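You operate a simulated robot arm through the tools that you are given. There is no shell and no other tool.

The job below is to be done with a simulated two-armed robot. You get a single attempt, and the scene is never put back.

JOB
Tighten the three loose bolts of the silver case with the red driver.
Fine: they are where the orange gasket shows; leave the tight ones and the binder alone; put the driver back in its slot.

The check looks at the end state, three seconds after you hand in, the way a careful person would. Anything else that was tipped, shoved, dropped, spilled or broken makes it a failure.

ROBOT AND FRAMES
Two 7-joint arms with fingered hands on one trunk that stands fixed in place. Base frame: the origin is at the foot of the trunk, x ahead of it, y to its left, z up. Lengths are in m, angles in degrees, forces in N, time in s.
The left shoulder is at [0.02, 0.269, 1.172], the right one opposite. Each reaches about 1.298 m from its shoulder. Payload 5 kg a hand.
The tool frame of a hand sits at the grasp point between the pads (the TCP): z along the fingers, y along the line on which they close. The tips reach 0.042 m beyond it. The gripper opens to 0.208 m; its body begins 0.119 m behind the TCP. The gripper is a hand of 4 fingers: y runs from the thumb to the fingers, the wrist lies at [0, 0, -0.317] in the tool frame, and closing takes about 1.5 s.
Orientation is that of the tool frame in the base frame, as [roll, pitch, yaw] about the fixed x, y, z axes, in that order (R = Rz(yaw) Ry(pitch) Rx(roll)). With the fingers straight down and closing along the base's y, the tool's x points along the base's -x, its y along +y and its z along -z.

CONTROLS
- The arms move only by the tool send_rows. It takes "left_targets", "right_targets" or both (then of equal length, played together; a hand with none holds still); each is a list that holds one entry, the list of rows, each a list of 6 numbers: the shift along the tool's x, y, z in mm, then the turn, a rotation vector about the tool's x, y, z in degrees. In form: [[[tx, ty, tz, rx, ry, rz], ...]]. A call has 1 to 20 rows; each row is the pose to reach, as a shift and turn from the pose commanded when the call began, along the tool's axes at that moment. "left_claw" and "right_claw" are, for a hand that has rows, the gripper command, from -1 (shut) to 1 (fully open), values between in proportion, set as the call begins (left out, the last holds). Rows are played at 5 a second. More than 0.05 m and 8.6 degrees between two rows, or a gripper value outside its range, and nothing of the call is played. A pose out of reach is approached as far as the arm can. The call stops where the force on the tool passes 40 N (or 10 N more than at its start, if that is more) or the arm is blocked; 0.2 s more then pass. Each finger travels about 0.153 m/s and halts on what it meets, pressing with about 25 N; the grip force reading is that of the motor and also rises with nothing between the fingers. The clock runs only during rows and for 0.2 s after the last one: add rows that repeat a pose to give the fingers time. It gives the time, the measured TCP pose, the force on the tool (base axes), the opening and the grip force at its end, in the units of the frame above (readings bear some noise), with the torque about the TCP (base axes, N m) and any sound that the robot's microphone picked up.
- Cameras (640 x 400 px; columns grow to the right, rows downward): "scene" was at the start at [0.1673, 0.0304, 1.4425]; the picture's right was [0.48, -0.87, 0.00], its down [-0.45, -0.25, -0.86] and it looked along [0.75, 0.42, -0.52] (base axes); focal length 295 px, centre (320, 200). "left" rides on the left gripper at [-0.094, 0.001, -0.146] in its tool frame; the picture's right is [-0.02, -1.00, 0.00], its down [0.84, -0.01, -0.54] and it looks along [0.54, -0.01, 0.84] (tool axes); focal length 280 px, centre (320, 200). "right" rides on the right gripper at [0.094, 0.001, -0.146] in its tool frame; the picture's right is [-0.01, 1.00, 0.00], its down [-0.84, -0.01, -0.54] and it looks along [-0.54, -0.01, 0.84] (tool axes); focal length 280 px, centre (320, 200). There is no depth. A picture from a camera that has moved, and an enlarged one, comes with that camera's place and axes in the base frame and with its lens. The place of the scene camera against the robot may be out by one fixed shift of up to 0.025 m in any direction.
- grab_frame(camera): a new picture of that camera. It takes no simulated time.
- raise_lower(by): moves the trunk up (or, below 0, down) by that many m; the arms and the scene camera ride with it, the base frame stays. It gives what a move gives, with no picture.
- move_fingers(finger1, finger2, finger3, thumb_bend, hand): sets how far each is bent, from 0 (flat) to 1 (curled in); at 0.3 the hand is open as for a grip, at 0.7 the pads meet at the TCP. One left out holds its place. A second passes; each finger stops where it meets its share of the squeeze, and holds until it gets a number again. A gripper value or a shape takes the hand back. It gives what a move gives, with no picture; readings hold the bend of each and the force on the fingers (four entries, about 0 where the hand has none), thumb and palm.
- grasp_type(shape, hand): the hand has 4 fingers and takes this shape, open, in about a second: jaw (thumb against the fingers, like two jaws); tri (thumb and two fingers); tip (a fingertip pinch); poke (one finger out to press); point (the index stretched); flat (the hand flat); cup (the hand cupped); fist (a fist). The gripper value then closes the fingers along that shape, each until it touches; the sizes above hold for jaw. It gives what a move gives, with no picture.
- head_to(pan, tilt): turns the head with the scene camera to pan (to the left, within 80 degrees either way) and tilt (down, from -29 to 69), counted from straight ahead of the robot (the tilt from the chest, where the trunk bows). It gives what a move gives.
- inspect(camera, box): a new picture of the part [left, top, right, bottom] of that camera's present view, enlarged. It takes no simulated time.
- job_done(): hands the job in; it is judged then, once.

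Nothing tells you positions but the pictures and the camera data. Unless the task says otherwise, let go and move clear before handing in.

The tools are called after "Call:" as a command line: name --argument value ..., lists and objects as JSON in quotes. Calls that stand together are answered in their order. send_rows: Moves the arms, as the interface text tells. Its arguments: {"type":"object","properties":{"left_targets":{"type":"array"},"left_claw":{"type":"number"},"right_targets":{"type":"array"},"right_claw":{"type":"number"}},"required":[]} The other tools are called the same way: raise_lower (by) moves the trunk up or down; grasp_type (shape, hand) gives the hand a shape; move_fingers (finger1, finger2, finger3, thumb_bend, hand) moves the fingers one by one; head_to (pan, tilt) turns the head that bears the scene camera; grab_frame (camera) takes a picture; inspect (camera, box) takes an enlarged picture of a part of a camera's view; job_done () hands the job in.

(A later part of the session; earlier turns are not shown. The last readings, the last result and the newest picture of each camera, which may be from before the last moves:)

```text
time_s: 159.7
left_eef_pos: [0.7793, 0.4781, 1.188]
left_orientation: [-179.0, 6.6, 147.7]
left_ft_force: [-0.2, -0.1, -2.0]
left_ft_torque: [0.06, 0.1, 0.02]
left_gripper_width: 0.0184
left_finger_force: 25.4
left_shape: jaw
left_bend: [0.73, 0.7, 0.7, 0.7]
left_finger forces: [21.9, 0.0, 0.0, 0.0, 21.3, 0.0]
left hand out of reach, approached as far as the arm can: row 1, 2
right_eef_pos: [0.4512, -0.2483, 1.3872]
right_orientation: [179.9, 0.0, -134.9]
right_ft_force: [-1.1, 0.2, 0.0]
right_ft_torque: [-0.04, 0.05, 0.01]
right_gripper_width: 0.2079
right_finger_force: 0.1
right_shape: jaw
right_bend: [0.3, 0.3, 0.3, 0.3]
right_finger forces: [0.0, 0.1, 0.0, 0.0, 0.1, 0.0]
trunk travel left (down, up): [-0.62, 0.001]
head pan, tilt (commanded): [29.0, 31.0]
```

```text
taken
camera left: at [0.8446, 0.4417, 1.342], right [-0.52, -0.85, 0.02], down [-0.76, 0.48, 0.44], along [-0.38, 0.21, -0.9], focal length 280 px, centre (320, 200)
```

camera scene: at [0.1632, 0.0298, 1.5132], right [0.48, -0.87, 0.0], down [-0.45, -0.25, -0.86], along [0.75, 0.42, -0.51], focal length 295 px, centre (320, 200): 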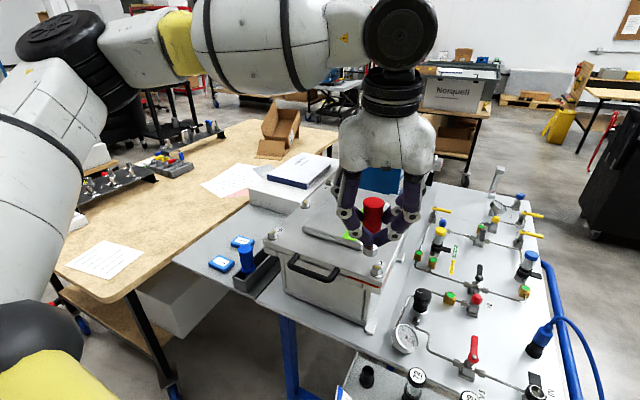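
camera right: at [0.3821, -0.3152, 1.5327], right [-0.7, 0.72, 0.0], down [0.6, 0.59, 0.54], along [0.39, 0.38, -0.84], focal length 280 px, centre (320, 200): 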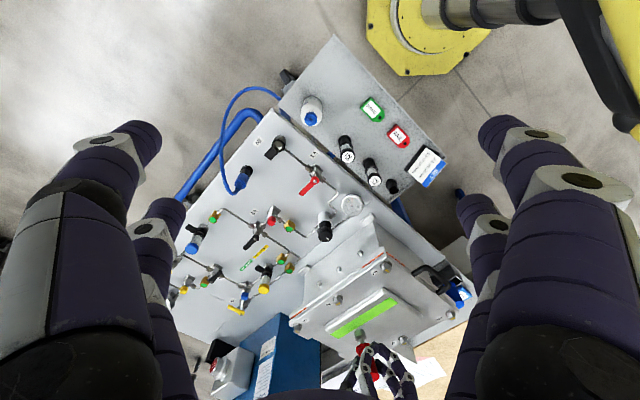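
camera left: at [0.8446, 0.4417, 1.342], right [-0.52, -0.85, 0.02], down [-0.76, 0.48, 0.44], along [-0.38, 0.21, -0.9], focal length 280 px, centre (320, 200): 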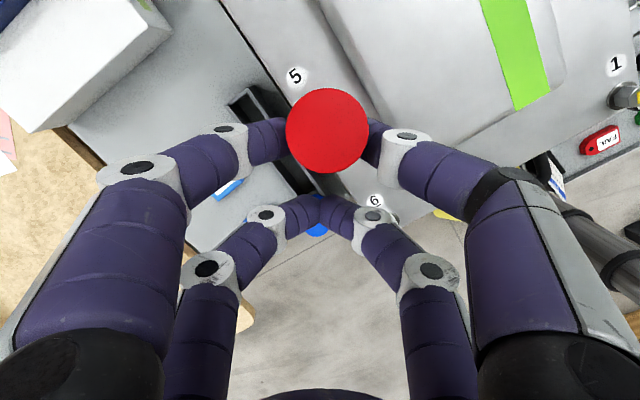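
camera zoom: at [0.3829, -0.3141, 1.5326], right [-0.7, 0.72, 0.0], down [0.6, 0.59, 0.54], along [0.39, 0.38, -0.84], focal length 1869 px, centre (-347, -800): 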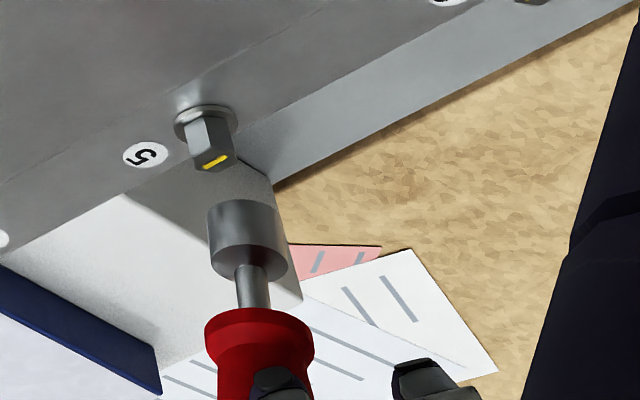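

The driver now leans about 6° in the pinch, top towards the far right. I'll tilt the hand by the same amount about the pinch point to make the driver vertical again.

Call:
send_rows --left_targets '[[[2, 0, 1.8, 0, -3.2, 0], [4, 0, 3.7, 0, -6.5, 0], [4, 0, 3.7, 0, -6.5, 0]]]'

Call:
inspect --camera "scene" --box '[270, 140, 350, 220]'

Call:
inspect --camera "right" --box '[390, 320, 450, 380]'

```text
time_s: 160.5
left_eef_pos: [0.7764, 0.4786, 1.1827]
left_orientation: [-179.0, 13.1, 147.8]
left_ft_force: [0.6, 0.7, -0.9]
left_ft_torque: [0.07, 0.08, 0.02]
left_gripper_width: 0.0187
left_finger_force: 25.2
left_shape: jaw
left_bend: [0.73, 0.7, 0.7, 0.7]
left_finger forces: [22.0, 0.0, 0.0, 0.0, 21.2, 0.0]
right_eef_pos: [0.4497, -0.2499, 1.3858]
right_orientation: [-180.0, 0.0, -134.9]
right_ft_force: [-0.5, 0.3, -0.1]
right_ft_torque: [0.02, -0.02, 0.01]
right_gripper_width: 0.208
right_finger_force: 0.2
right_shape: jaw
right_bend: [0.3, 0.3, 0.3, 0.3]
right_finger forces: [0.1, 0.1, 0.0, 0.1, 0.1, 0.1]
trunk travel left (down, up): [-0.62, 0.001]
head pan, tilt (commanded): [29.0, 31.0]
```

```text
5.00 times, centred on (310, 180) of scene
camera zoom: at [0.1665, 0.0303, 1.5127], right [0.48, -0.87, 0.0], down [-0.45, -0.25, -0.86], along [0.75, 0.42, -0.52], focal length 1477 px, centre (370, 300)
```

zoom: 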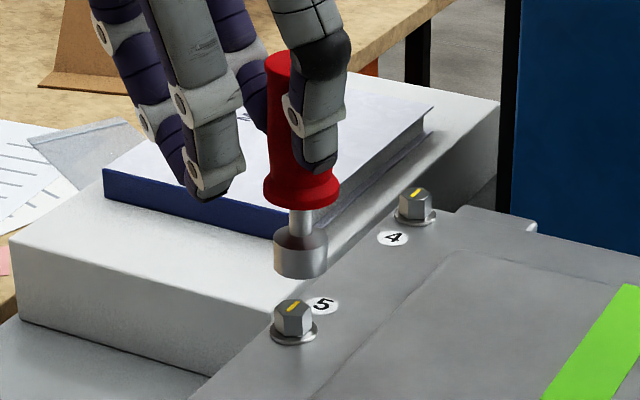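

```text
6.67 times, centred on (420, 350) of right
camera zoom: at [0.3825, -0.315, 1.5326], right [-0.7, 0.72, 0.0], down [0.6, 0.59, 0.54], along [0.39, 0.38, -0.84], focal length 1869 px, centre (-347, -800)
```

zoom: 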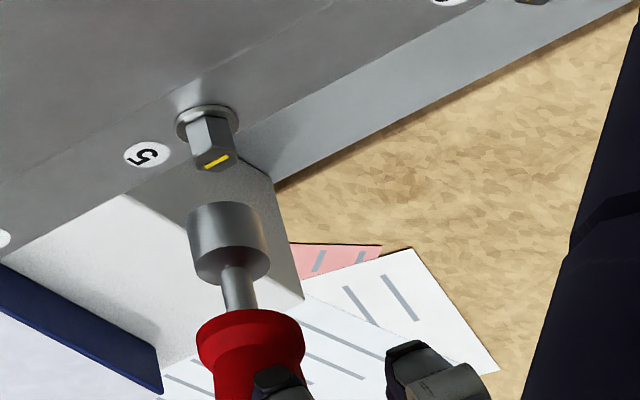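

Nearly vertical now; the socket is about 4–5 mm off to the far right of bolt 5 and some 26 mm above. I'll correct and lower to a small gap.

Call:
send_rows --left_targets '[[[4, 1.9, -0.9, 0, 0, 0], [6.2, 1.9, 8.8, 0, 0, 0], [8.4, 1.9, 18.5, 0, 0, 0], [8.4, 1.9, 18.5, 0, 0, 0]]]'

Call:
inspect --camera "scene" --box '[290, 180, 330, 220]'

Call:
inspect --camera "right" --box '[395, 325, 435, 365]'

```text
time_s: 161.5
left_eef_pos: [0.7733, 0.4821, 1.1637]
left_orientation: [-179.1, 13.2, 147.8]
left_ft_force: [-0.2, -0.5, -2.0]
left_ft_torque: [0.06, 0.05, -0.02]
left_gripper_width: 0.0186
left_finger_force: 25.1
left_shape: jaw
left_bend: [0.73, 0.7, 0.7, 0.7]
left_finger forces: [21.9, 0.1, 0.0, 0.0, 21.3, 0.0]
right_eef_pos: [0.4499, -0.249, 1.3866]
right_orientation: [180.0, 0.0, -135.0]
right_ft_force: [-0.5, -0.3, -0.2]
right_ft_torque: [0.03, 0.0, 0.02]
right_gripper_width: 0.2081
right_finger_force: 0.1
right_shape: jaw
right_bend: [0.3, 0.3, 0.3, 0.3]
right_finger forces: [0.1, 0.1, 0.1, 0.0, 0.0, 0.0]
trunk travel left (down, up): [-0.62, 0.001]
head pan, tilt (commanded): [29.0, 31.0]
```

```text
10.00 times, centred on (310, 200) of scene
camera zoom: at [0.1664, 0.0304, 1.5127], right [0.48, -0.87, 0.0], down [-0.45, -0.25, -0.86], along [0.75, 0.42, -0.52], focal length 2954 px, centre (420, 200)
```

zoom: 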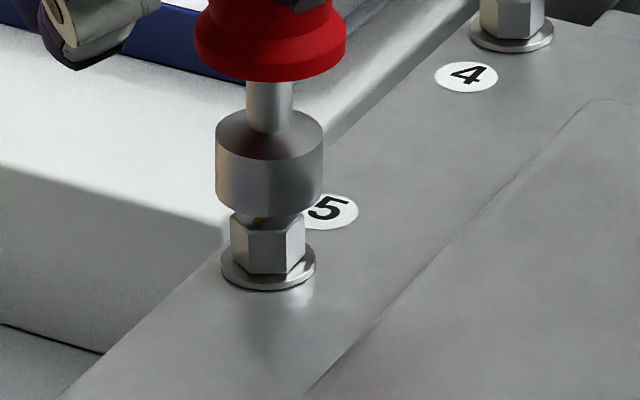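

```text
10.00 times, centred on (415, 345) of right
camera zoom: at [0.3825, -0.3148, 1.5326], right [-0.7, 0.72, 0.0], down [0.6, 0.59, 0.54], along [0.39, 0.38, -0.84], focal length 2804 px, centre (-630, -1250)
```

zoom: 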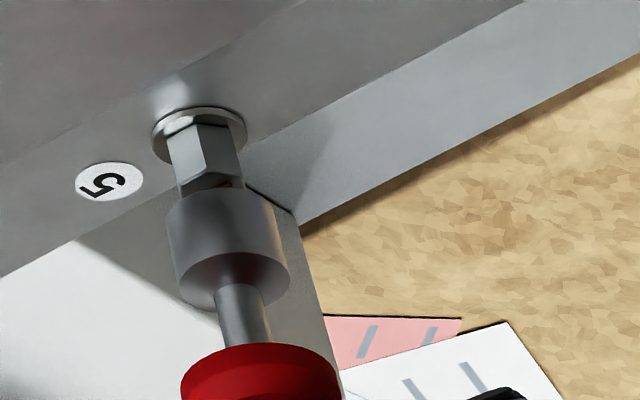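

Call:
send_rows --left_targets '[[[1.7, 0.4, 3.7, 0, 0, 0], [2.4, 0.4, 6.6, 0, 0, 0], [2.9, 0.4, 8.6, 0, 0, 0], [3.1, 0.4, 9.6, 0, 0, 0], [3.1, 0.4, 9.6, 0, 0, 0]]]'

```text
time_s: 162.7
left_eef_pos: [0.773, 0.4834, 1.1543]
left_orientation: [-179.0, 13.1, 147.7]
left_ft_force: [-0.5, 0.5, -2.1]
left_ft_torque: [0.04, 0.05, -0.02]
left_gripper_width: 0.0184
left_finger_force: 25.0
left_shape: jaw
left_bend: [0.73, 0.7, 0.7, 0.7]
left_finger forces: [21.8, 0.0, 0.0, 0.0, 21.3, 0.1]
right_eef_pos: [0.45, -0.2501, 1.3868]
right_orientation: [179.9, 0.1, -135.0]
right_ft_force: [0.6, 0.7, -0.6]
right_ft_torque: [-0.04, -0.02, 0.01]
right_gripper_width: 0.208
right_finger_force: 0.1
right_shape: jaw
right_bend: [0.3, 0.3, 0.3, 0.3]
right_finger forces: [0.0, 0.1, 0.1, 0.0, 0.1, 0.0]
trunk travel left (down, up): [-0.62, 0.001]
head pan, tilt (commanded): [29.0, 31.0]
```

Call:
send_rows --left_targets '[[[0.45, 0, 1.9, 0, 0, 0], [0.9, 0, 3.9, 0, 0, 0], [0.9, 0, 3.9, 0, 0, 0]]]'

Call:
inspect --camera "scene" --box '[290, 180, 330, 220]'

```text
time_s: 163.5
left_eef_pos: [0.7719, 0.4815, 1.1501]
left_orientation: [-179.0, 13.1, 147.7]
left_ft_force: [0.9, 1.0, -1.1]
left_ft_torque: [0.16, -0.06, 0.04]
left_gripper_width: 0.0187
left_finger_force: 24.5
left_shape: jaw
left_bend: [0.73, 0.7, 0.7, 0.7]
left_finger forces: [22.9, 0.0, 0.1, 0.1, 20.9, 0.1]
right_eef_pos: [0.4502, -0.249, 1.3857]
right_orientation: [-179.9, 0.0, -135.0]
right_ft_force: [-0.4, 0.2, 0.4]
right_ft_torque: [-0.02, 0.0, -0.03]
right_gripper_width: 0.2078
right_finger_force: 0.1
right_shape: jaw
right_bend: [0.3, 0.3, 0.3, 0.3]
right_finger forces: [0.0, 0.0, 0.1, 0.0, 0.0, 0.0]
trunk travel left (down, up): [-0.62, 0.001]
head pan, tilt (commanded): [29.0, 31.0]
```

```text
10.00 times, centred on (310, 200) of scene
camera zoom: at [0.1663, 0.0305, 1.5127], right [0.48, -0.87, 0.0], down [-0.45, -0.25, -0.86], along [0.75, 0.42, -0.52], focal length 2954 px, centre (420, 200)
```

zoom: 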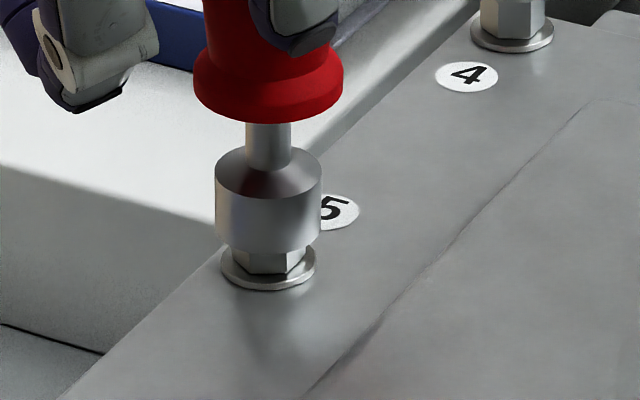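

The socket is sliding onto the hex freely this time. Seating it fully.

Call:
send_rows --left_targets '[[[0.7, 0, 2.9, 0, 0, 0], [1.35, 0, 5.8, 0, 0, 0], [2.0, 0, 8.8, 0, 0, 0], [2.5, 0, 10.7, 0, 0, 0], [2.9, 0, 12.5, 0, 0, 0], [2.9, 0, 12.5, 0, 0, 0]]]'

Call:
inspect --camera "scene" --box '[270, 140, 350, 220]'

Call:
inspect --camera "right" --box '[390, 320, 450, 380]'

```text
time_s: 164.9
left_eef_pos: [0.7729, 0.4813, 1.1386]
left_orientation: [-179.1, 13.4, 147.7]
left_ft_force: [-0.2, 2.3, 14.7]
left_ft_torque: [-0.08, -0.54, 0.19]
left_gripper_width: 0.0188
left_finger_force: 25.3
left_shape: jaw
left_bend: [0.74, 0.7, 0.7, 0.7]
left_finger forces: [27.8, 0.0, 0.0, 0.0, 23.6, 0.0]
right_eef_pos: [0.4494, -0.2499, 1.3863]
right_orientation: [180.0, -0.1, -134.9]
right_ft_force: [0.1, -0.5, 0.6]
right_ft_torque: [-0.01, 0.01, 0.0]
right_gripper_width: 0.2078
right_finger_force: 0.1
right_shape: jaw
right_bend: [0.3, 0.3, 0.3, 0.3]
right_finger forces: [0.0, 0.0, 0.0, 0.0, 0.0, 0.0]
trunk travel left (down, up): [-0.62, 0.001]
head pan, tilt (commanded): [29.0, 31.0]
```

```text
5.00 times, centred on (310, 180) of scene
camera zoom: at [0.1654, 0.0301, 1.5129], right [0.48, -0.87, 0.0], down [-0.45, -0.25, -0.86], along [0.75, 0.42, -0.51], focal length 1477 px, centre (370, 300)
```

zoom: 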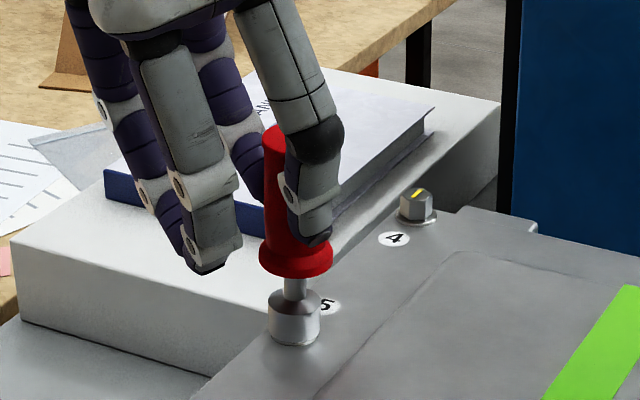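

```text
6.67 times, centred on (420, 350) of right
camera zoom: at [0.3816, -0.315, 1.5329], right [-0.7, 0.72, 0.0], down [0.6, 0.59, 0.54], along [0.39, 0.38, -0.84], focal length 1869 px, centre (-347, -800)
```

zoom: 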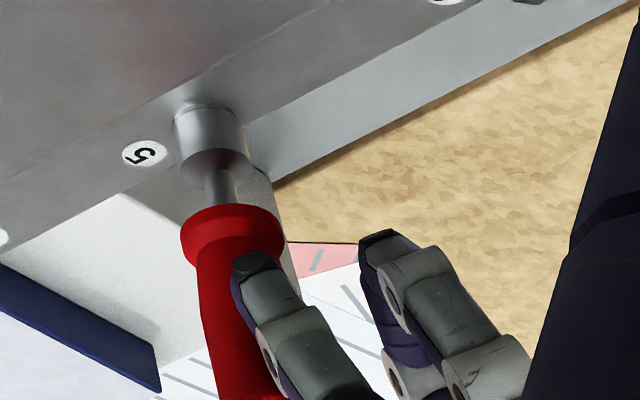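

Seated. I'll ease the pressure, open the fingers, and swing the hand to a 40° tilt around the handle.

Call:
send_rows --left_targets '[[[-0.3, 0, -1.2, 0, 0, 0], [-0.3, 0, -1.2, 0, 0, 0]]]'

Call:
send_rows --left_targets '[[[0, 0, 0, 0, 0, 0], [0, 0, 0, 0, 0, 0], [0, 0, 0, 0, 0, 0], [0, 0, 0, 0, 0, 0], [0, 0, 0, 0, 0, 0]]]' --left_claw -0.2

Call:
inspect --camera "scene" --box '[270, 140, 350, 220]'

```text
time_s: 165.5
left_eef_pos: [0.7725, 0.4823, 1.1373]
left_orientation: [-179.0, 13.1, 147.8]
left_ft_force: [0.8, 1.3, 2.6]
left_ft_torque: [0.09, -0.16, 0.12]
left_gripper_width: 0.0189
left_finger_force: 24.8
left_shape: jaw
left_bend: [0.73, 0.7, 0.7, 0.7]
left_finger forces: [25.8, 0.0, 0.0, 0.1, 22.4, 0.0]
right_eef_pos: [0.4501, -0.2495, 1.3866]
right_orientation: [180.0, 0.1, -135.0]
right_ft_force: [0.1, -0.9, -0.2]
right_ft_torque: [-0.01, -0.04, 0.03]
right_gripper_width: 0.2081
right_finger_force: 0.0
right_shape: jaw
right_bend: [0.3, 0.3, 0.3, 0.3]
right_finger forces: [0.1, 0.0, 0.1, 0.0, 0.1, 0.1]
trunk travel left (down, up): [-0.62, 0.001]
head pan, tilt (commanded): [29.0, 31.0]
```

```text
time_s: 166.7
left_eef_pos: [0.7723, 0.4824, 1.1378]
left_orientation: [-179.0, 13.0, 147.7]
left_ft_force: [0.4, -0.3, 0.1]
left_ft_torque: [0.0, 0.02, 0.02]
left_gripper_width: 0.0828
left_finger_force: 0.1
left_shape: jaw
left_bend: [0.73, 0.73, 0.73, 0.7]
left_finger forces: [0.1, 0.1, 0.1, 0.0, 0.0, 0.0]
right_eef_pos: [0.4507, -0.2497, 1.3863]
right_orientation: [-180.0, 0.0, -135.0]
right_ft_force: [0.1, -0.5, 0.8]
right_ft_torque: [0.03, 0.01, -0.01]
right_gripper_width: 0.2078
right_finger_force: 0.2
right_shape: jaw
right_bend: [0.3, 0.3, 0.3, 0.3]
right_finger forces: [0.0, 0.0, 0.0, 0.0, 0.0, 0.0]
trunk travel left (down, up): [-0.62, 0.001]
head pan, tilt (commanded): [29.0, 31.0]
```

```text
5.00 times, centred on (310, 180) of scene
camera zoom: at [0.1663, 0.0305, 1.5127], right [0.48, -0.87, 0.0], down [-0.45, -0.25, -0.86], along [0.75, 0.42, -0.52], focal length 1477 px, centre (370, 300)
```

zoom: 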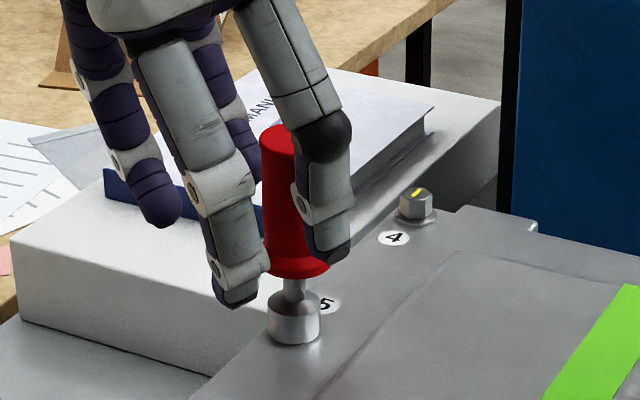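

Call:
send_rows --left_targets '[[[2.7, 4.1, 3.1, 2.05, -5.3, 4.1], [4.8, 8.4, 6.6, 4.1, -10.6, 8.2], [6.3, 12.6, 10.4, 6.15, -15.9, 12.3], [7.2, 16.8, 14.5, 8.2, -21.2, 16.4], [7.5, 21.0, 18.7, 10.24, -26.54, 20.49], [7.5, 21.0, 18.7, 10.24, -26.54, 20.49]]]'

Call:
grab_frame --camera "left"

Call:
inspect --camera "scene" --box '[250, 120, 350, 220]'

Call:
inspect --camera "right" --box '[380, 310, 460, 400]'

```text
time_s: 168.1
left_eef_pos: [0.7806, 0.501, 1.1197]
left_orientation: [-179.0, 40.4, 125.4]
left_ft_force: [0.2, -0.7, 0.5]
left_ft_torque: [0.16, 0.04, 0.01]
left_gripper_width: 0.0828
left_finger_force: 0.0
left_shape: jaw
left_bend: [0.73, 0.73, 0.73, 0.7]
left_finger forces: [0.0, 0.0, 0.0, 0.0, 0.0, 0.0]
right_eef_pos: [0.4499, -0.2519, 1.3867]
right_orientation: [-180.0, 0.1, -135.0]
right_ft_force: [0.1, -0.5, -0.7]
right_ft_torque: [0.11, -0.03, 0.04]
right_gripper_width: 0.2077
right_finger_force: 0.1
right_shape: jaw
right_bend: [0.3, 0.3, 0.3, 0.3]
right_finger forces: [0.1, 0.0, 0.0, 0.1, 0.0, 0.0]
trunk travel left (down, up): [-0.62, 0.001]
head pan, tilt (commanded): [29.0, 31.0]
```

```text
taken
camera left: at [0.7701, 0.5234, 1.2899], right [-0.82, -0.58, 0.02], down [-0.58, 0.81, -0.14], along [0.06, -0.12, -0.99], focal length 280 px, centre (320, 200)
```

left: 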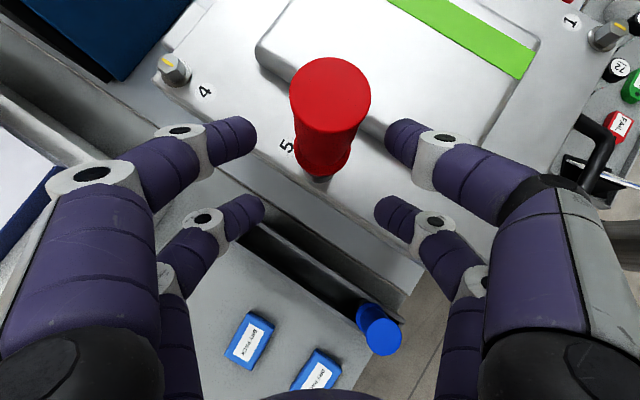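

```text
4.00 times, centred on (300, 170) of scene
camera zoom: at [0.1661, 0.0293, 1.5128], right [0.48, -0.87, 0.0], down [-0.45, -0.25, -0.86], along [0.75, 0.42, -0.51], focal length 1182 px, centre (400, 320)
```

zoom: 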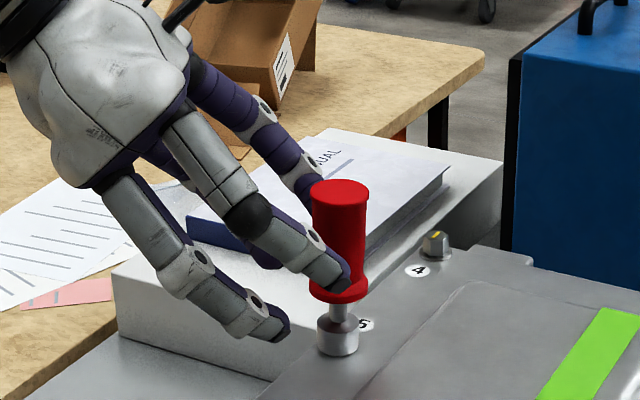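

```text
4.44 times, centred on (420, 355) of right
camera zoom: at [0.3822, -0.3161, 1.5325], right [-0.7, 0.72, 0.0], down [0.6, 0.59, 0.54], along [0.39, 0.38, -0.84], focal length 1246 px, centre (-124, -489)
```

zoom: 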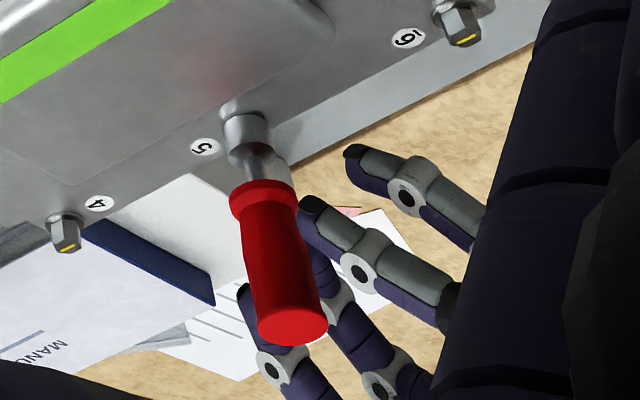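

The hand is tilted 40° with the front pair straddling the upright handle. I'll rise 5 mm for flange clearance and close.

Call:
send_rows --left_targets '[[[-1.6, 0, -1.9, 0, 0, 0], [-3.2, 0, -3.8, 0, 0, 0], [-3.2, 0, -3.8, 0, 0, 0]]]'

Call:
send_rows --left_targets '[[[0, 0, 0, 0, 0, 0], [0, 0, 0, 0, 0, 0], [0, 0, 0, 0, 0, 0], [0, 0, 0, 0, 0, 0], [0, 0, 0, 0, 0, 0], [0, 0, 0, 0, 0, 0], [0, 0, 0, 0, 0, 0], [0, 0, 0, 0, 0, 0]]]' --left_claw -1

Call:
grab_frame --camera "left"

Call:
inspect --camera "scene" --box '[250, 120, 350, 220]'

```text
time_s: 168.9
left_eef_pos: [0.7819, 0.5026, 1.1222]
left_orientation: [-178.9, 40.4, 125.7]
left_ft_force: [0.3, 0.0, -0.1]
left_ft_torque: [0.03, 0.01, -0.03]
left_gripper_width: 0.083
left_finger_force: 0.0
left_shape: jaw
left_bend: [0.73, 0.73, 0.73, 0.7]
left_finger forces: [0.0, 0.0, 0.1, 0.0, 0.1, 0.0]
right_eef_pos: [0.4509, -0.2493, 1.3863]
right_orientation: [180.0, 0.0, -135.1]
right_ft_force: [0.9, -0.3, 1.4]
right_ft_torque: [0.04, 0.0, 0.01]
right_gripper_width: 0.2081
right_finger_force: 0.0
right_shape: jaw
right_bend: [0.3, 0.3, 0.3, 0.3]
right_finger forces: [0.1, 0.0, 0.2, 0.0, 0.0, 0.0]
trunk travel left (down, up): [-0.62, 0.001]
head pan, tilt (commanded): [29.0, 31.0]
```

```text
time_s: 170.7
left_eef_pos: [0.782, 0.5022, 1.1224]
left_orientation: [-178.9, 40.4, 125.6]
left_ft_force: [0.2, -0.4, -0.3]
left_ft_torque: [0.07, 0.07, -0.01]
left_gripper_width: 0.0186
left_finger_force: 24.9
left_shape: jaw
left_bend: [0.72, 0.7, 0.7, 0.7]
left_finger forces: [21.1, 0.0, 0.0, 0.1, 20.5, 0.1]
right_eef_pos: [0.4497, -0.25, 1.3867]
right_orientation: [-180.0, -0.1, -135.0]
right_ft_force: [0.5, 0.7, -0.4]
right_ft_torque: [0.01, -0.02, -0.01]
right_gripper_width: 0.2082
right_finger_force: 0.0
right_shape: jaw
right_bend: [0.3, 0.3, 0.3, 0.3]
right_finger forces: [0.1, 0.1, 0.0, 0.0, 0.0, 0.0]
trunk travel left (down, up): [-0.62, 0.001]
head pan, tilt (commanded): [29.0, 31.0]
```

```text
taken
camera left: at [0.7704, 0.525, 1.2934], right [-0.81, -0.58, 0.03], down [-0.58, 0.81, -0.14], along [0.06, -0.13, -0.99], focal length 280 px, centre (320, 200)
```

left: 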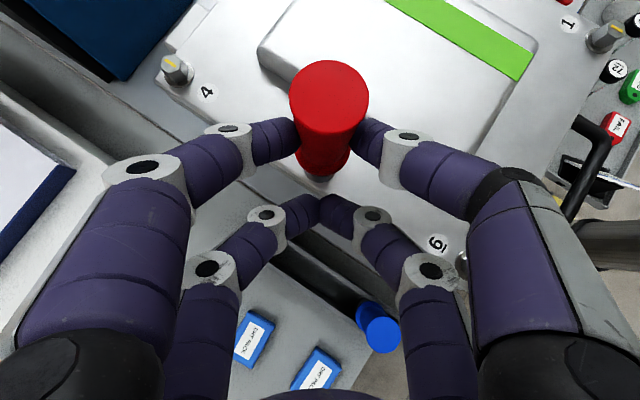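

```text
4.00 times, centred on (300, 170) of scene
camera zoom: at [0.1664, 0.0305, 1.5127], right [0.48, -0.87, 0.0], down [-0.45, -0.25, -0.86], along [0.75, 0.42, -0.52], focal length 1182 px, centre (400, 320)
```

zoom: 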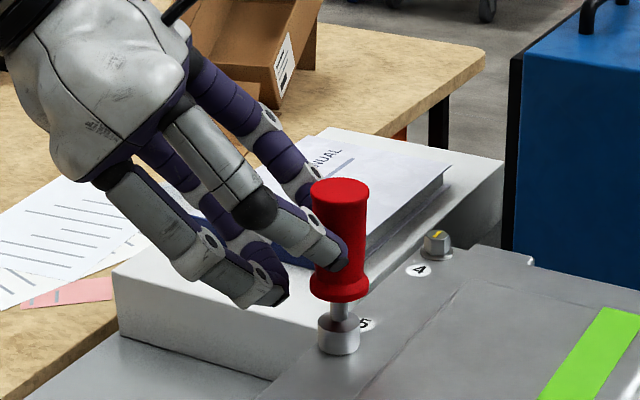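

Firm hold again (about 21 N each) with the driver upright. Lifting it off bolt 5 vertically.

Call:
send_rows --left_targets '[[[-2.6, 0, -3.1, 0, 0, 0], [-5.2, 0, -6.1, 0, 0, 0], [-7.8, 0, -9.1, 0, 0, 0], [-10.4, 0, -12.2, 0, 0, 0], [-13, 0, -15.2, 0, 0, 0], [-19.4, 0, -22.9, 0, 0, 0], [-29.2, 0, -34.3, 0, 0, 0], [-29.2, 0, -34.3, 0, 0, 0]]]'

Call:
inspect --camera "scene" --box '[270, 120, 350, 220]'

Call:
inspect --camera "right" --box '[380, 310, 460, 400]'

```text
time_s: 172.5
left_eef_pos: [0.7815, 0.5034, 1.1663]
left_orientation: [-178.8, 40.4, 125.6]
left_ft_force: [0.1, 0.6, -2.6]
left_ft_torque: [0.07, 0.05, 0.0]
left_gripper_width: 0.0189
left_finger_force: 25.1
left_shape: jaw
left_bend: [0.72, 0.7, 0.7, 0.7]
left_finger forces: [21.1, 0.1, 0.1, 0.0, 20.6, 0.1]
right_eef_pos: [0.4502, -0.2482, 1.386]
right_orientation: [180.0, 0.0, -135.0]
right_ft_force: [0.4, 0.6, 0.8]
right_ft_torque: [-0.02, 0.0, 0.0]
right_gripper_width: 0.2077
right_finger_force: 0.0
right_shape: jaw
right_bend: [0.3, 0.3, 0.3, 0.3]
right_finger forces: [0.0, 0.1, 0.0, 0.1, 0.1, 0.0]
trunk travel left (down, up): [-0.62, 0.001]
head pan, tilt (commanded): [29.0, 31.0]
```

```text
4.00 times, centred on (310, 170) of scene
camera zoom: at [0.1666, 0.0307, 1.5126], right [0.48, -0.87, 0.0], down [-0.45, -0.25, -0.86], along [0.75, 0.42, -0.52], focal length 1182 px, centre (360, 320)
```

zoom: 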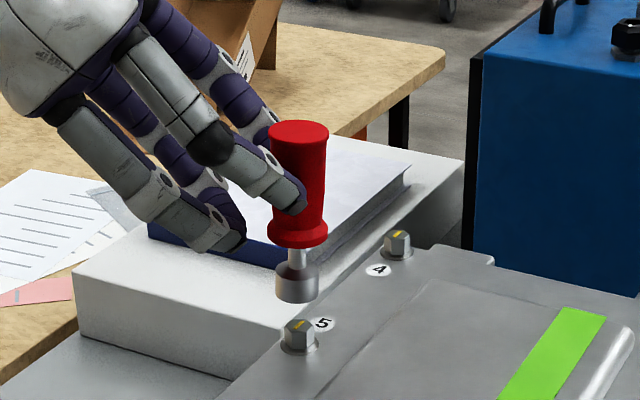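

```text
4.44 times, centred on (420, 355) of right
camera zoom: at [0.3827, -0.3145, 1.5326], right [-0.7, 0.72, 0.0], down [0.6, 0.59, 0.54], along [0.39, 0.38, -0.84], focal length 1246 px, centre (-124, -489)
```

zoom: 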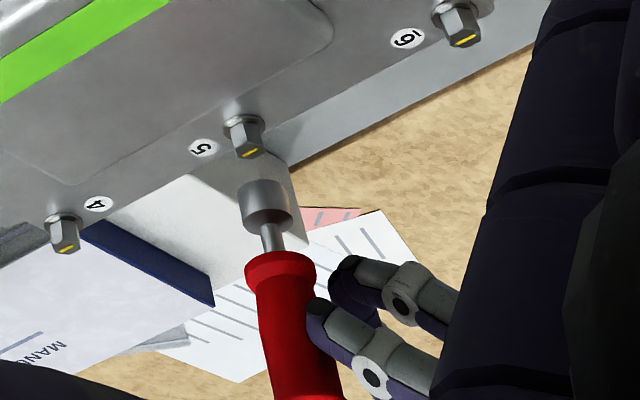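

The driver came up straight and bolt 5 is unchanged. Now over to bolt 3, turning the hand to yaw 162.

Call:
send_rows --left_targets '[[[-26, -3.9, 22.8, -2.4, 0, -2.8], [-52, -7.7, 45.6, -4.7, 0, -5.5], [-78, -11.6, 68.4, -7.1, 0, -8.3], [-104, -15.5, 91.2, -9.4, 0, -11.1], [-130, -19.4, 114, -11.8, 0, -13.9], [-156, -23.2, 136.7, -14.2, 0, -16.6], [-182, -27.1, 159.5, -16.5, 0, -19.4], [-208, -31, 182.3, -18.9, 0, -22.2], [-234, -34.8, 205.1, -21.2, 0, -24.9], [-260.2, -38.7, 227.9, -23.6, 0, -27.7], [-260.2, -38.7, 227.9, -23.6, 0, -27.7]]]'

Call:
grab_frame --camera "scene"

Call:
inspect --camera "scene" --box '[370, 150, 450, 230]'

Call:
inspect --camera "right" --box '[270, 280, 360, 370]'

```text
time_s: 174.9
left_eef_pos: [0.9469, 0.1989, 1.1653]
left_orientation: [-179.3, 39.9, 162.0]
left_ft_force: [0.1, 0.2, -2.8]
left_ft_torque: [-0.02, -0.03, 0.01]
left_gripper_width: 0.0188
left_finger_force: 24.9
left_shape: jaw
left_bend: [0.72, 0.7, 0.7, 0.7]
left_finger forces: [21.1, 0.0, 0.0, 0.0, 20.7, 0.0]
right_eef_pos: [0.449, -0.2487, 1.387]
right_orientation: [-179.8, 0.0, -134.9]
right_ft_force: [-0.9, -0.5, 0.3]
right_ft_torque: [0.0, -0.17, 0.01]
right_gripper_width: 0.2079
right_finger_force: 0.0
right_shape: jaw
right_bend: [0.3, 0.3, 0.3, 0.3]
right_finger forces: [0.0, 0.0, 0.0, 0.0, 0.1, 0.0]
trunk travel left (down, up): [-0.62, 0.001]
head pan, tilt (commanded): [29.0, 31.0]
```

```text
taken
camera scene: at [0.1651, 0.031, 1.5129], right [0.49, -0.87, 0.0], down [-0.45, -0.25, -0.86], along [0.75, 0.42, -0.51], focal length 295 px, centre (320, 200)
```

scene: 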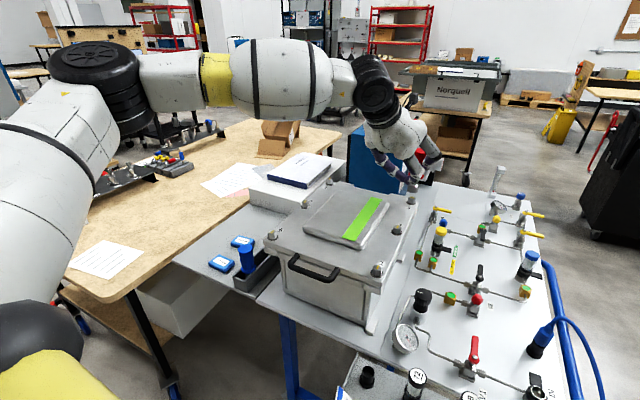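

```text
5.00 times, centred on (410, 190) of scene
camera zoom: at [0.1651, 0.031, 1.5129], right [0.49, -0.87, 0.0], down [-0.45, -0.25, -0.86], along [0.75, 0.42, -0.51], focal length 1477 px, centre (-130, 250)
```

zoom: 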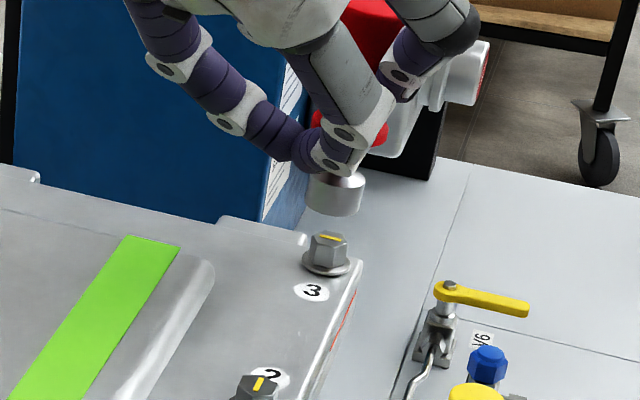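

```text
4.44 times, centred on (315, 325) of right
camera zoom: at [0.3814, -0.3139, 1.5333], right [-0.7, 0.72, 0.0], down [0.6, 0.59, 0.54], along [0.39, 0.38, -0.84], focal length 1246 px, centre (342, -356)
```

zoom: 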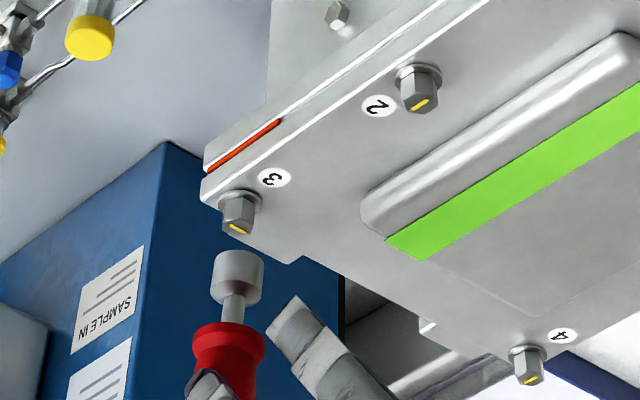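

Bolt 3 is reachable this way and the socket hovers right over it. I'll lower 16 mm and check with high zoom.

Call:
send_rows --left_targets '[[[3.4, 0, 4.1, 0, 0, 0], [6.9, 0, 8.2, 0, 0, 0], [10.3, 0, 12.3, 0, 0, 0], [10.3, 0, 12.3, 0, 0, 0]]]'

Call:
inspect --camera "scene" --box '[390, 180, 430, 220]'

Call:
inspect --camera "right" --box '[280, 310, 320, 350]'

Call:
grab_frame --camera "left"

```text
time_s: 175.9
left_eef_pos: [0.9475, 0.1969, 1.1478]
left_orientation: [-179.1, 39.8, 161.9]
left_ft_force: [1.5, -0.1, -1.2]
left_ft_torque: [0.06, 0.11, 0.02]
left_gripper_width: 0.0187
left_finger_force: 25.3
left_shape: jaw
left_bend: [0.72, 0.7, 0.7, 0.7]
left_finger forces: [21.1, 0.0, 0.1, 0.1, 20.7, 0.1]
right_eef_pos: [0.4499, -0.2504, 1.3864]
right_orientation: [-180.0, 0.0, -135.0]
right_ft_force: [0.6, 0.2, 0.6]
right_ft_torque: [0.06, -0.02, 0.02]
right_gripper_width: 0.2078
right_finger_force: 0.2
right_shape: jaw
right_bend: [0.3, 0.3, 0.3, 0.3]
right_finger forces: [0.0, 0.1, 0.0, 0.0, 0.0, 0.0]
trunk travel left (down, up): [-0.62, 0.001]
head pan, tilt (commanded): [29.0, 31.0]
```

```text
10.00 times, centred on (410, 200) of scene
camera zoom: at [0.1665, 0.0303, 1.5127], right [0.48, -0.87, 0.0], down [-0.45, -0.25, -0.86], along [0.75, 0.42, -0.52], focal length 2954 px, centre (-580, 200)
```

zoom: 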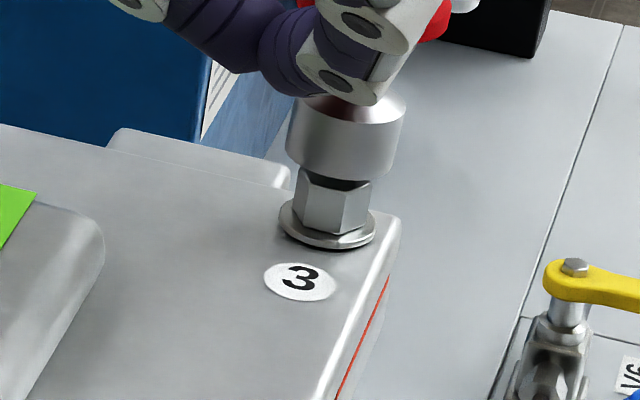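

```text
10.00 times, centred on (300, 330) of right
camera zoom: at [0.3826, -0.3149, 1.5326], right [-0.7, 0.72, 0.0], down [0.6, 0.59, 0.54], along [0.39, 0.38, -0.84], focal length 2804 px, centre (520, -1100)
```

zoom: 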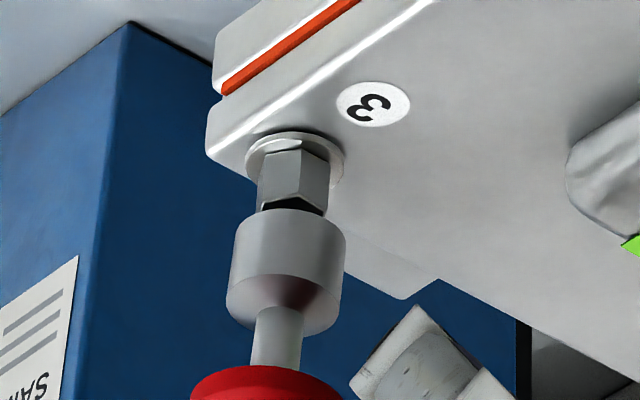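

```text
taken
camera left: at [0.9265, 0.2076, 1.3185], right [-0.31, -0.95, 0.02], down [-0.94, 0.31, -0.13], along [0.11, -0.06, -0.99], focal length 280 px, centre (320, 200)
```

left: 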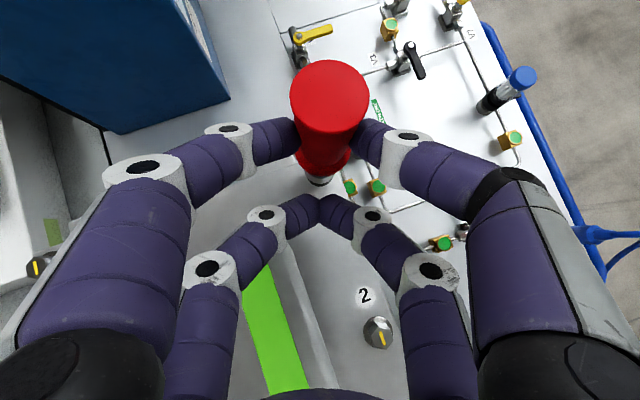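

Both zoomed views show the socket centred over bolt 3, and the blue box behind is well clear (x about 1.23). Lowering gently onto the hex.

Call:
send_rows --left_targets '[[[1.9, 0, 2.3, 0, 0, 0], [3.8, 0, 4.6, 0, 0, 0], [5.8, 0, 6.9, 0, 0, 0], [7.1, 0, 8.4, 0, 0, 0], [7.1, 0, 8.4, 0, 0, 0]]]'

Call:
inspect --camera "right" --box '[280, 310, 320, 350]'

```text
time_s: 177.1
left_eef_pos: [0.947, 0.1963, 1.1367]
left_orientation: [-179.2, 39.9, 161.8]
left_ft_force: [0.1, 0.1, -0.8]
left_ft_torque: [0.02, 0.08, -0.01]
left_gripper_width: 0.0185
left_finger_force: 24.7
left_shape: jaw
left_bend: [0.72, 0.7, 0.7, 0.7]
left_finger forces: [21.0, 0.0, 0.1, 0.1, 20.6, 0.0]
right_eef_pos: [0.4508, -0.248, 1.388]
right_orientation: [180.0, 0.0, -135.0]
right_ft_force: [0.2, 0.3, 0.0]
right_ft_torque: [0.01, -0.02, 0.0]
right_gripper_width: 0.2079
right_finger_force: 0.1
right_shape: jaw
right_bend: [0.3, 0.3, 0.3, 0.3]
right_finger forces: [0.0, 0.0, 0.0, 0.0, 0.1, 0.0]
trunk travel left (down, up): [-0.62, 0.001]
head pan, tilt (commanded): [29.0, 31.0]
```

```text
10.00 times, centred on (300, 330) of right
camera zoom: at [0.3824, -0.3147, 1.5326], right [-0.7, 0.72, 0.0], down [0.6, 0.59, 0.54], along [0.39, 0.38, -0.84], focal length 2804 px, centre (520, -1100)
```

zoom: 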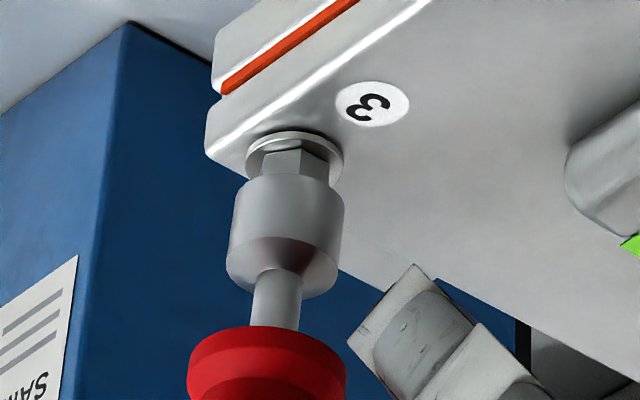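

It's sliding on with no resistance. Continuing down to seat it.

Call:
send_rows --left_targets '[[[1.9, 0, 2.3, 0, 0, 0], [3.8, 0, 4.6, 0, 0, 0], [5.8, 0, 6.9, 0, 0, 0], [7.1, 0, 8.4, 0, 0, 0], [8.3, 0, 10, 0, 0, 0], [8.3, 0, 10, 0, 0, 0]]]'

Call:
inspect --camera "right" --box '[270, 290, 340, 360]'

Call:
inspect --camera "scene" --box '[370, 150, 450, 230]'

```text
time_s: 178.5
left_eef_pos: [0.9481, 0.196, 1.1247]
left_orientation: [-179.0, 40.0, 161.8]
left_ft_force: [-0.4, 0.7, -0.5]
left_ft_torque: [-0.01, 0.05, -0.03]
left_gripper_width: 0.0188
left_finger_force: 25.2
left_shape: jaw
left_bend: [0.72, 0.7, 0.7, 0.7]
left_finger forces: [21.2, 0.1, 0.2, 0.1, 20.8, 0.0]
right_eef_pos: [0.4503, -0.2491, 1.3865]
right_orientation: [179.9, 0.0, -134.9]
right_ft_force: [0.1, -0.1, 0.2]
right_ft_torque: [0.01, 0.05, -0.01]
right_gripper_width: 0.208
right_finger_force: 0.1
right_shape: jaw
right_bend: [0.3, 0.3, 0.3, 0.3]
right_finger forces: [0.0, 0.0, 0.0, 0.1, 0.1, 0.0]
trunk travel left (down, up): [-0.62, 0.001]
head pan, tilt (commanded): [29.0, 31.0]
```

```text
5.71 times, centred on (305, 325) of right
camera zoom: at [0.3824, -0.3147, 1.5326], right [-0.7, 0.72, 0.0], down [0.6, 0.59, 0.54], along [0.39, 0.38, -0.84], focal length 1602 px, centre (406, -514)
```

zoom: 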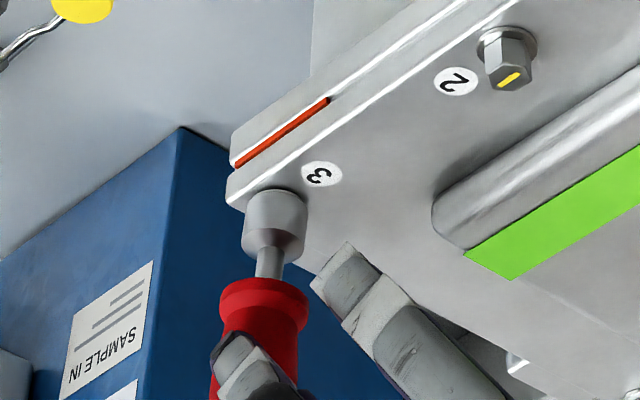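

```text
5.00 times, centred on (410, 190) of scene
camera zoom: at [0.1663, 0.0304, 1.5127], right [0.48, -0.87, 0.0], down [-0.45, -0.25, -0.86], along [0.75, 0.42, -0.52], focal length 1477 px, centre (-130, 250)
```

zoom: 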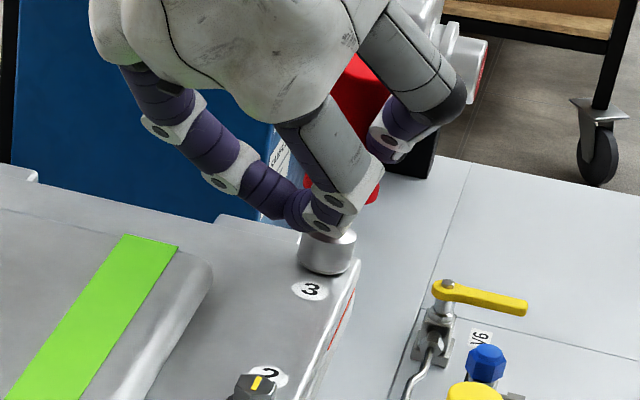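

Seated on bolt 3 with no side load. Now turning clockwise about its axis, 30° first.

Call:
send_rows --left_targets '[[[-0.29, 4.2, 0.24, 3.21, 0, 3.83], [-0.85, 8.35, 0.72, 6.43, 0, 7.66], [-1.7, 12.43, 1.42, 9.64, 0, 11.5], [-2.81, 16.39, 2.36, 12.86, 0, 15.3], [-4.18, 20.21, 3.51, 16.07, 0, 19.15], [-5.8, 23.86, 4.87, 19.28, 0, 22.98]]]'

Call:
inspect --camera "right" --box '[270, 290, 340, 360]'

```text
time_s: 179.9
left_eef_pos: [0.9624, 0.2151, 1.1237]
left_orientation: [-179.1, 40.3, 131.6]
left_ft_force: [-1.0, -0.1, 1.2]
left_ft_torque: [-0.07, 0.05, 0.0]
left_gripper_width: 0.0184
left_finger_force: 24.8
left_shape: jaw
left_bend: [0.72, 0.7, 0.7, 0.7]
left_finger forces: [21.9, 0.1, 0.1, 0.0, 21.9, 0.0]
right_eef_pos: [0.4503, -0.2499, 1.3867]
right_orientation: [-180.0, 0.0, -135.0]
right_ft_force: [0.7, -0.7, -0.2]
right_ft_torque: [-0.03, -0.01, 0.0]
right_gripper_width: 0.208
right_finger_force: 0.0
right_shape: jaw
right_bend: [0.3, 0.3, 0.3, 0.3]
right_finger forces: [0.0, 0.0, 0.1, 0.0, 0.1, 0.0]
trunk travel left (down, up): [-0.62, 0.001]
head pan, tilt (commanded): [29.0, 31.0]
```

```text
5.71 times, centred on (305, 325) of right
camera zoom: at [0.3823, -0.3146, 1.5327], right [-0.7, 0.72, 0.0], down [0.6, 0.59, 0.54], along [0.39, 0.38, -0.84], focal length 1602 px, centre (406, -514)
```

zoom: 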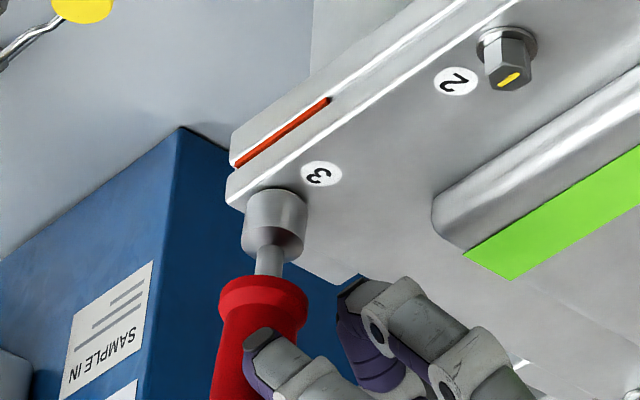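

Forces remain near zero. Another 25°.

Call:
send_rows --left_targets '[[[-0.29, 4.2, 0.24, 3.21, 0, 3.83], [-0.85, 8.35, 0.72, 6.43, 0, 7.66], [-1.7, 12.43, 1.42, 9.64, 0, 11.5], [-2.81, 16.39, 2.36, 12.86, 0, 15.3], [-4.18, 20.21, 3.51, 16.07, 0, 19.15]]]'

Call:
inspect --camera "right" --box '[270, 290, 340, 360]'

Call:
grab_frame --camera "left"

```text
time_s: 181.1
left_eef_pos: [0.9298, 0.2446, 1.1283]
left_orientation: [-179.6, 40.6, 106.5]
left_ft_force: [-0.3, -0.7, -0.1]
left_ft_torque: [0.0, 0.0, -0.02]
left_gripper_width: 0.0124
left_finger_force: 24.8
left_shape: jaw
left_bend: [0.74, 0.7, 0.7, 0.73]
left_finger forces: [0.0, 0.0, 0.1, 0.0, 0.0, 0.1]
left hand out of reach, approached as far as the arm can: row 2, 3, 4, 5
right_eef_pos: [0.4498, -0.249, 1.3874]
right_orientation: [180.0, 0.0, -135.0]
right_ft_force: [-0.1, -0.4, -0.1]
right_ft_torque: [-0.06, 0.0, 0.04]
right_gripper_width: 0.208
right_finger_force: 0.0
right_shape: jaw
right_bend: [0.3, 0.3, 0.3, 0.3]
right_finger forces: [0.0, 0.0, 0.1, 0.1, 0.0, 0.0]
trunk travel left (down, up): [-0.62, 0.001]
head pan, tilt (commanded): [29.0, 31.0]
```

```text
5.71 times, centred on (305, 325) of right
camera zoom: at [0.3824, -0.3146, 1.5326], right [-0.7, 0.72, 0.0], down [0.6, 0.59, 0.54], along [0.39, 0.38, -0.84], focal length 1602 px, centre (406, -514)
```

zoom: 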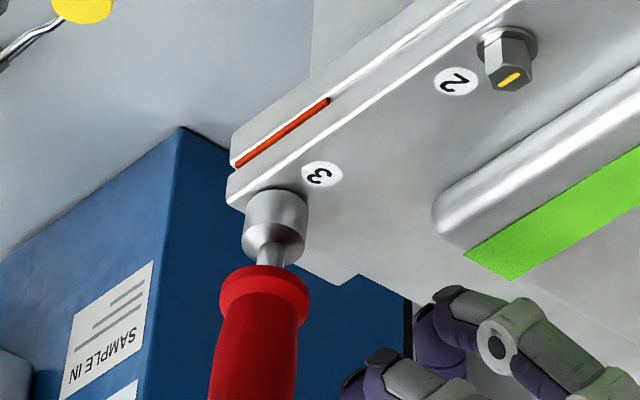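

```text
taken
camera left: at [0.9249, 0.2689, 1.2986], right [-0.96, -0.29, 0.02], down [-0.29, 0.95, -0.14], along [0.03, -0.14, -0.99], focal length 280 px, centre (320, 200)
```

left: 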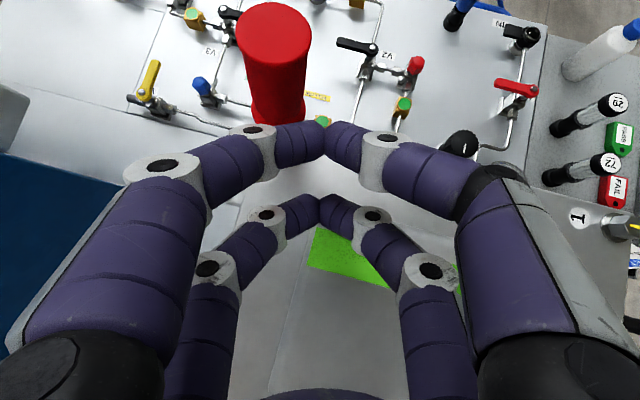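

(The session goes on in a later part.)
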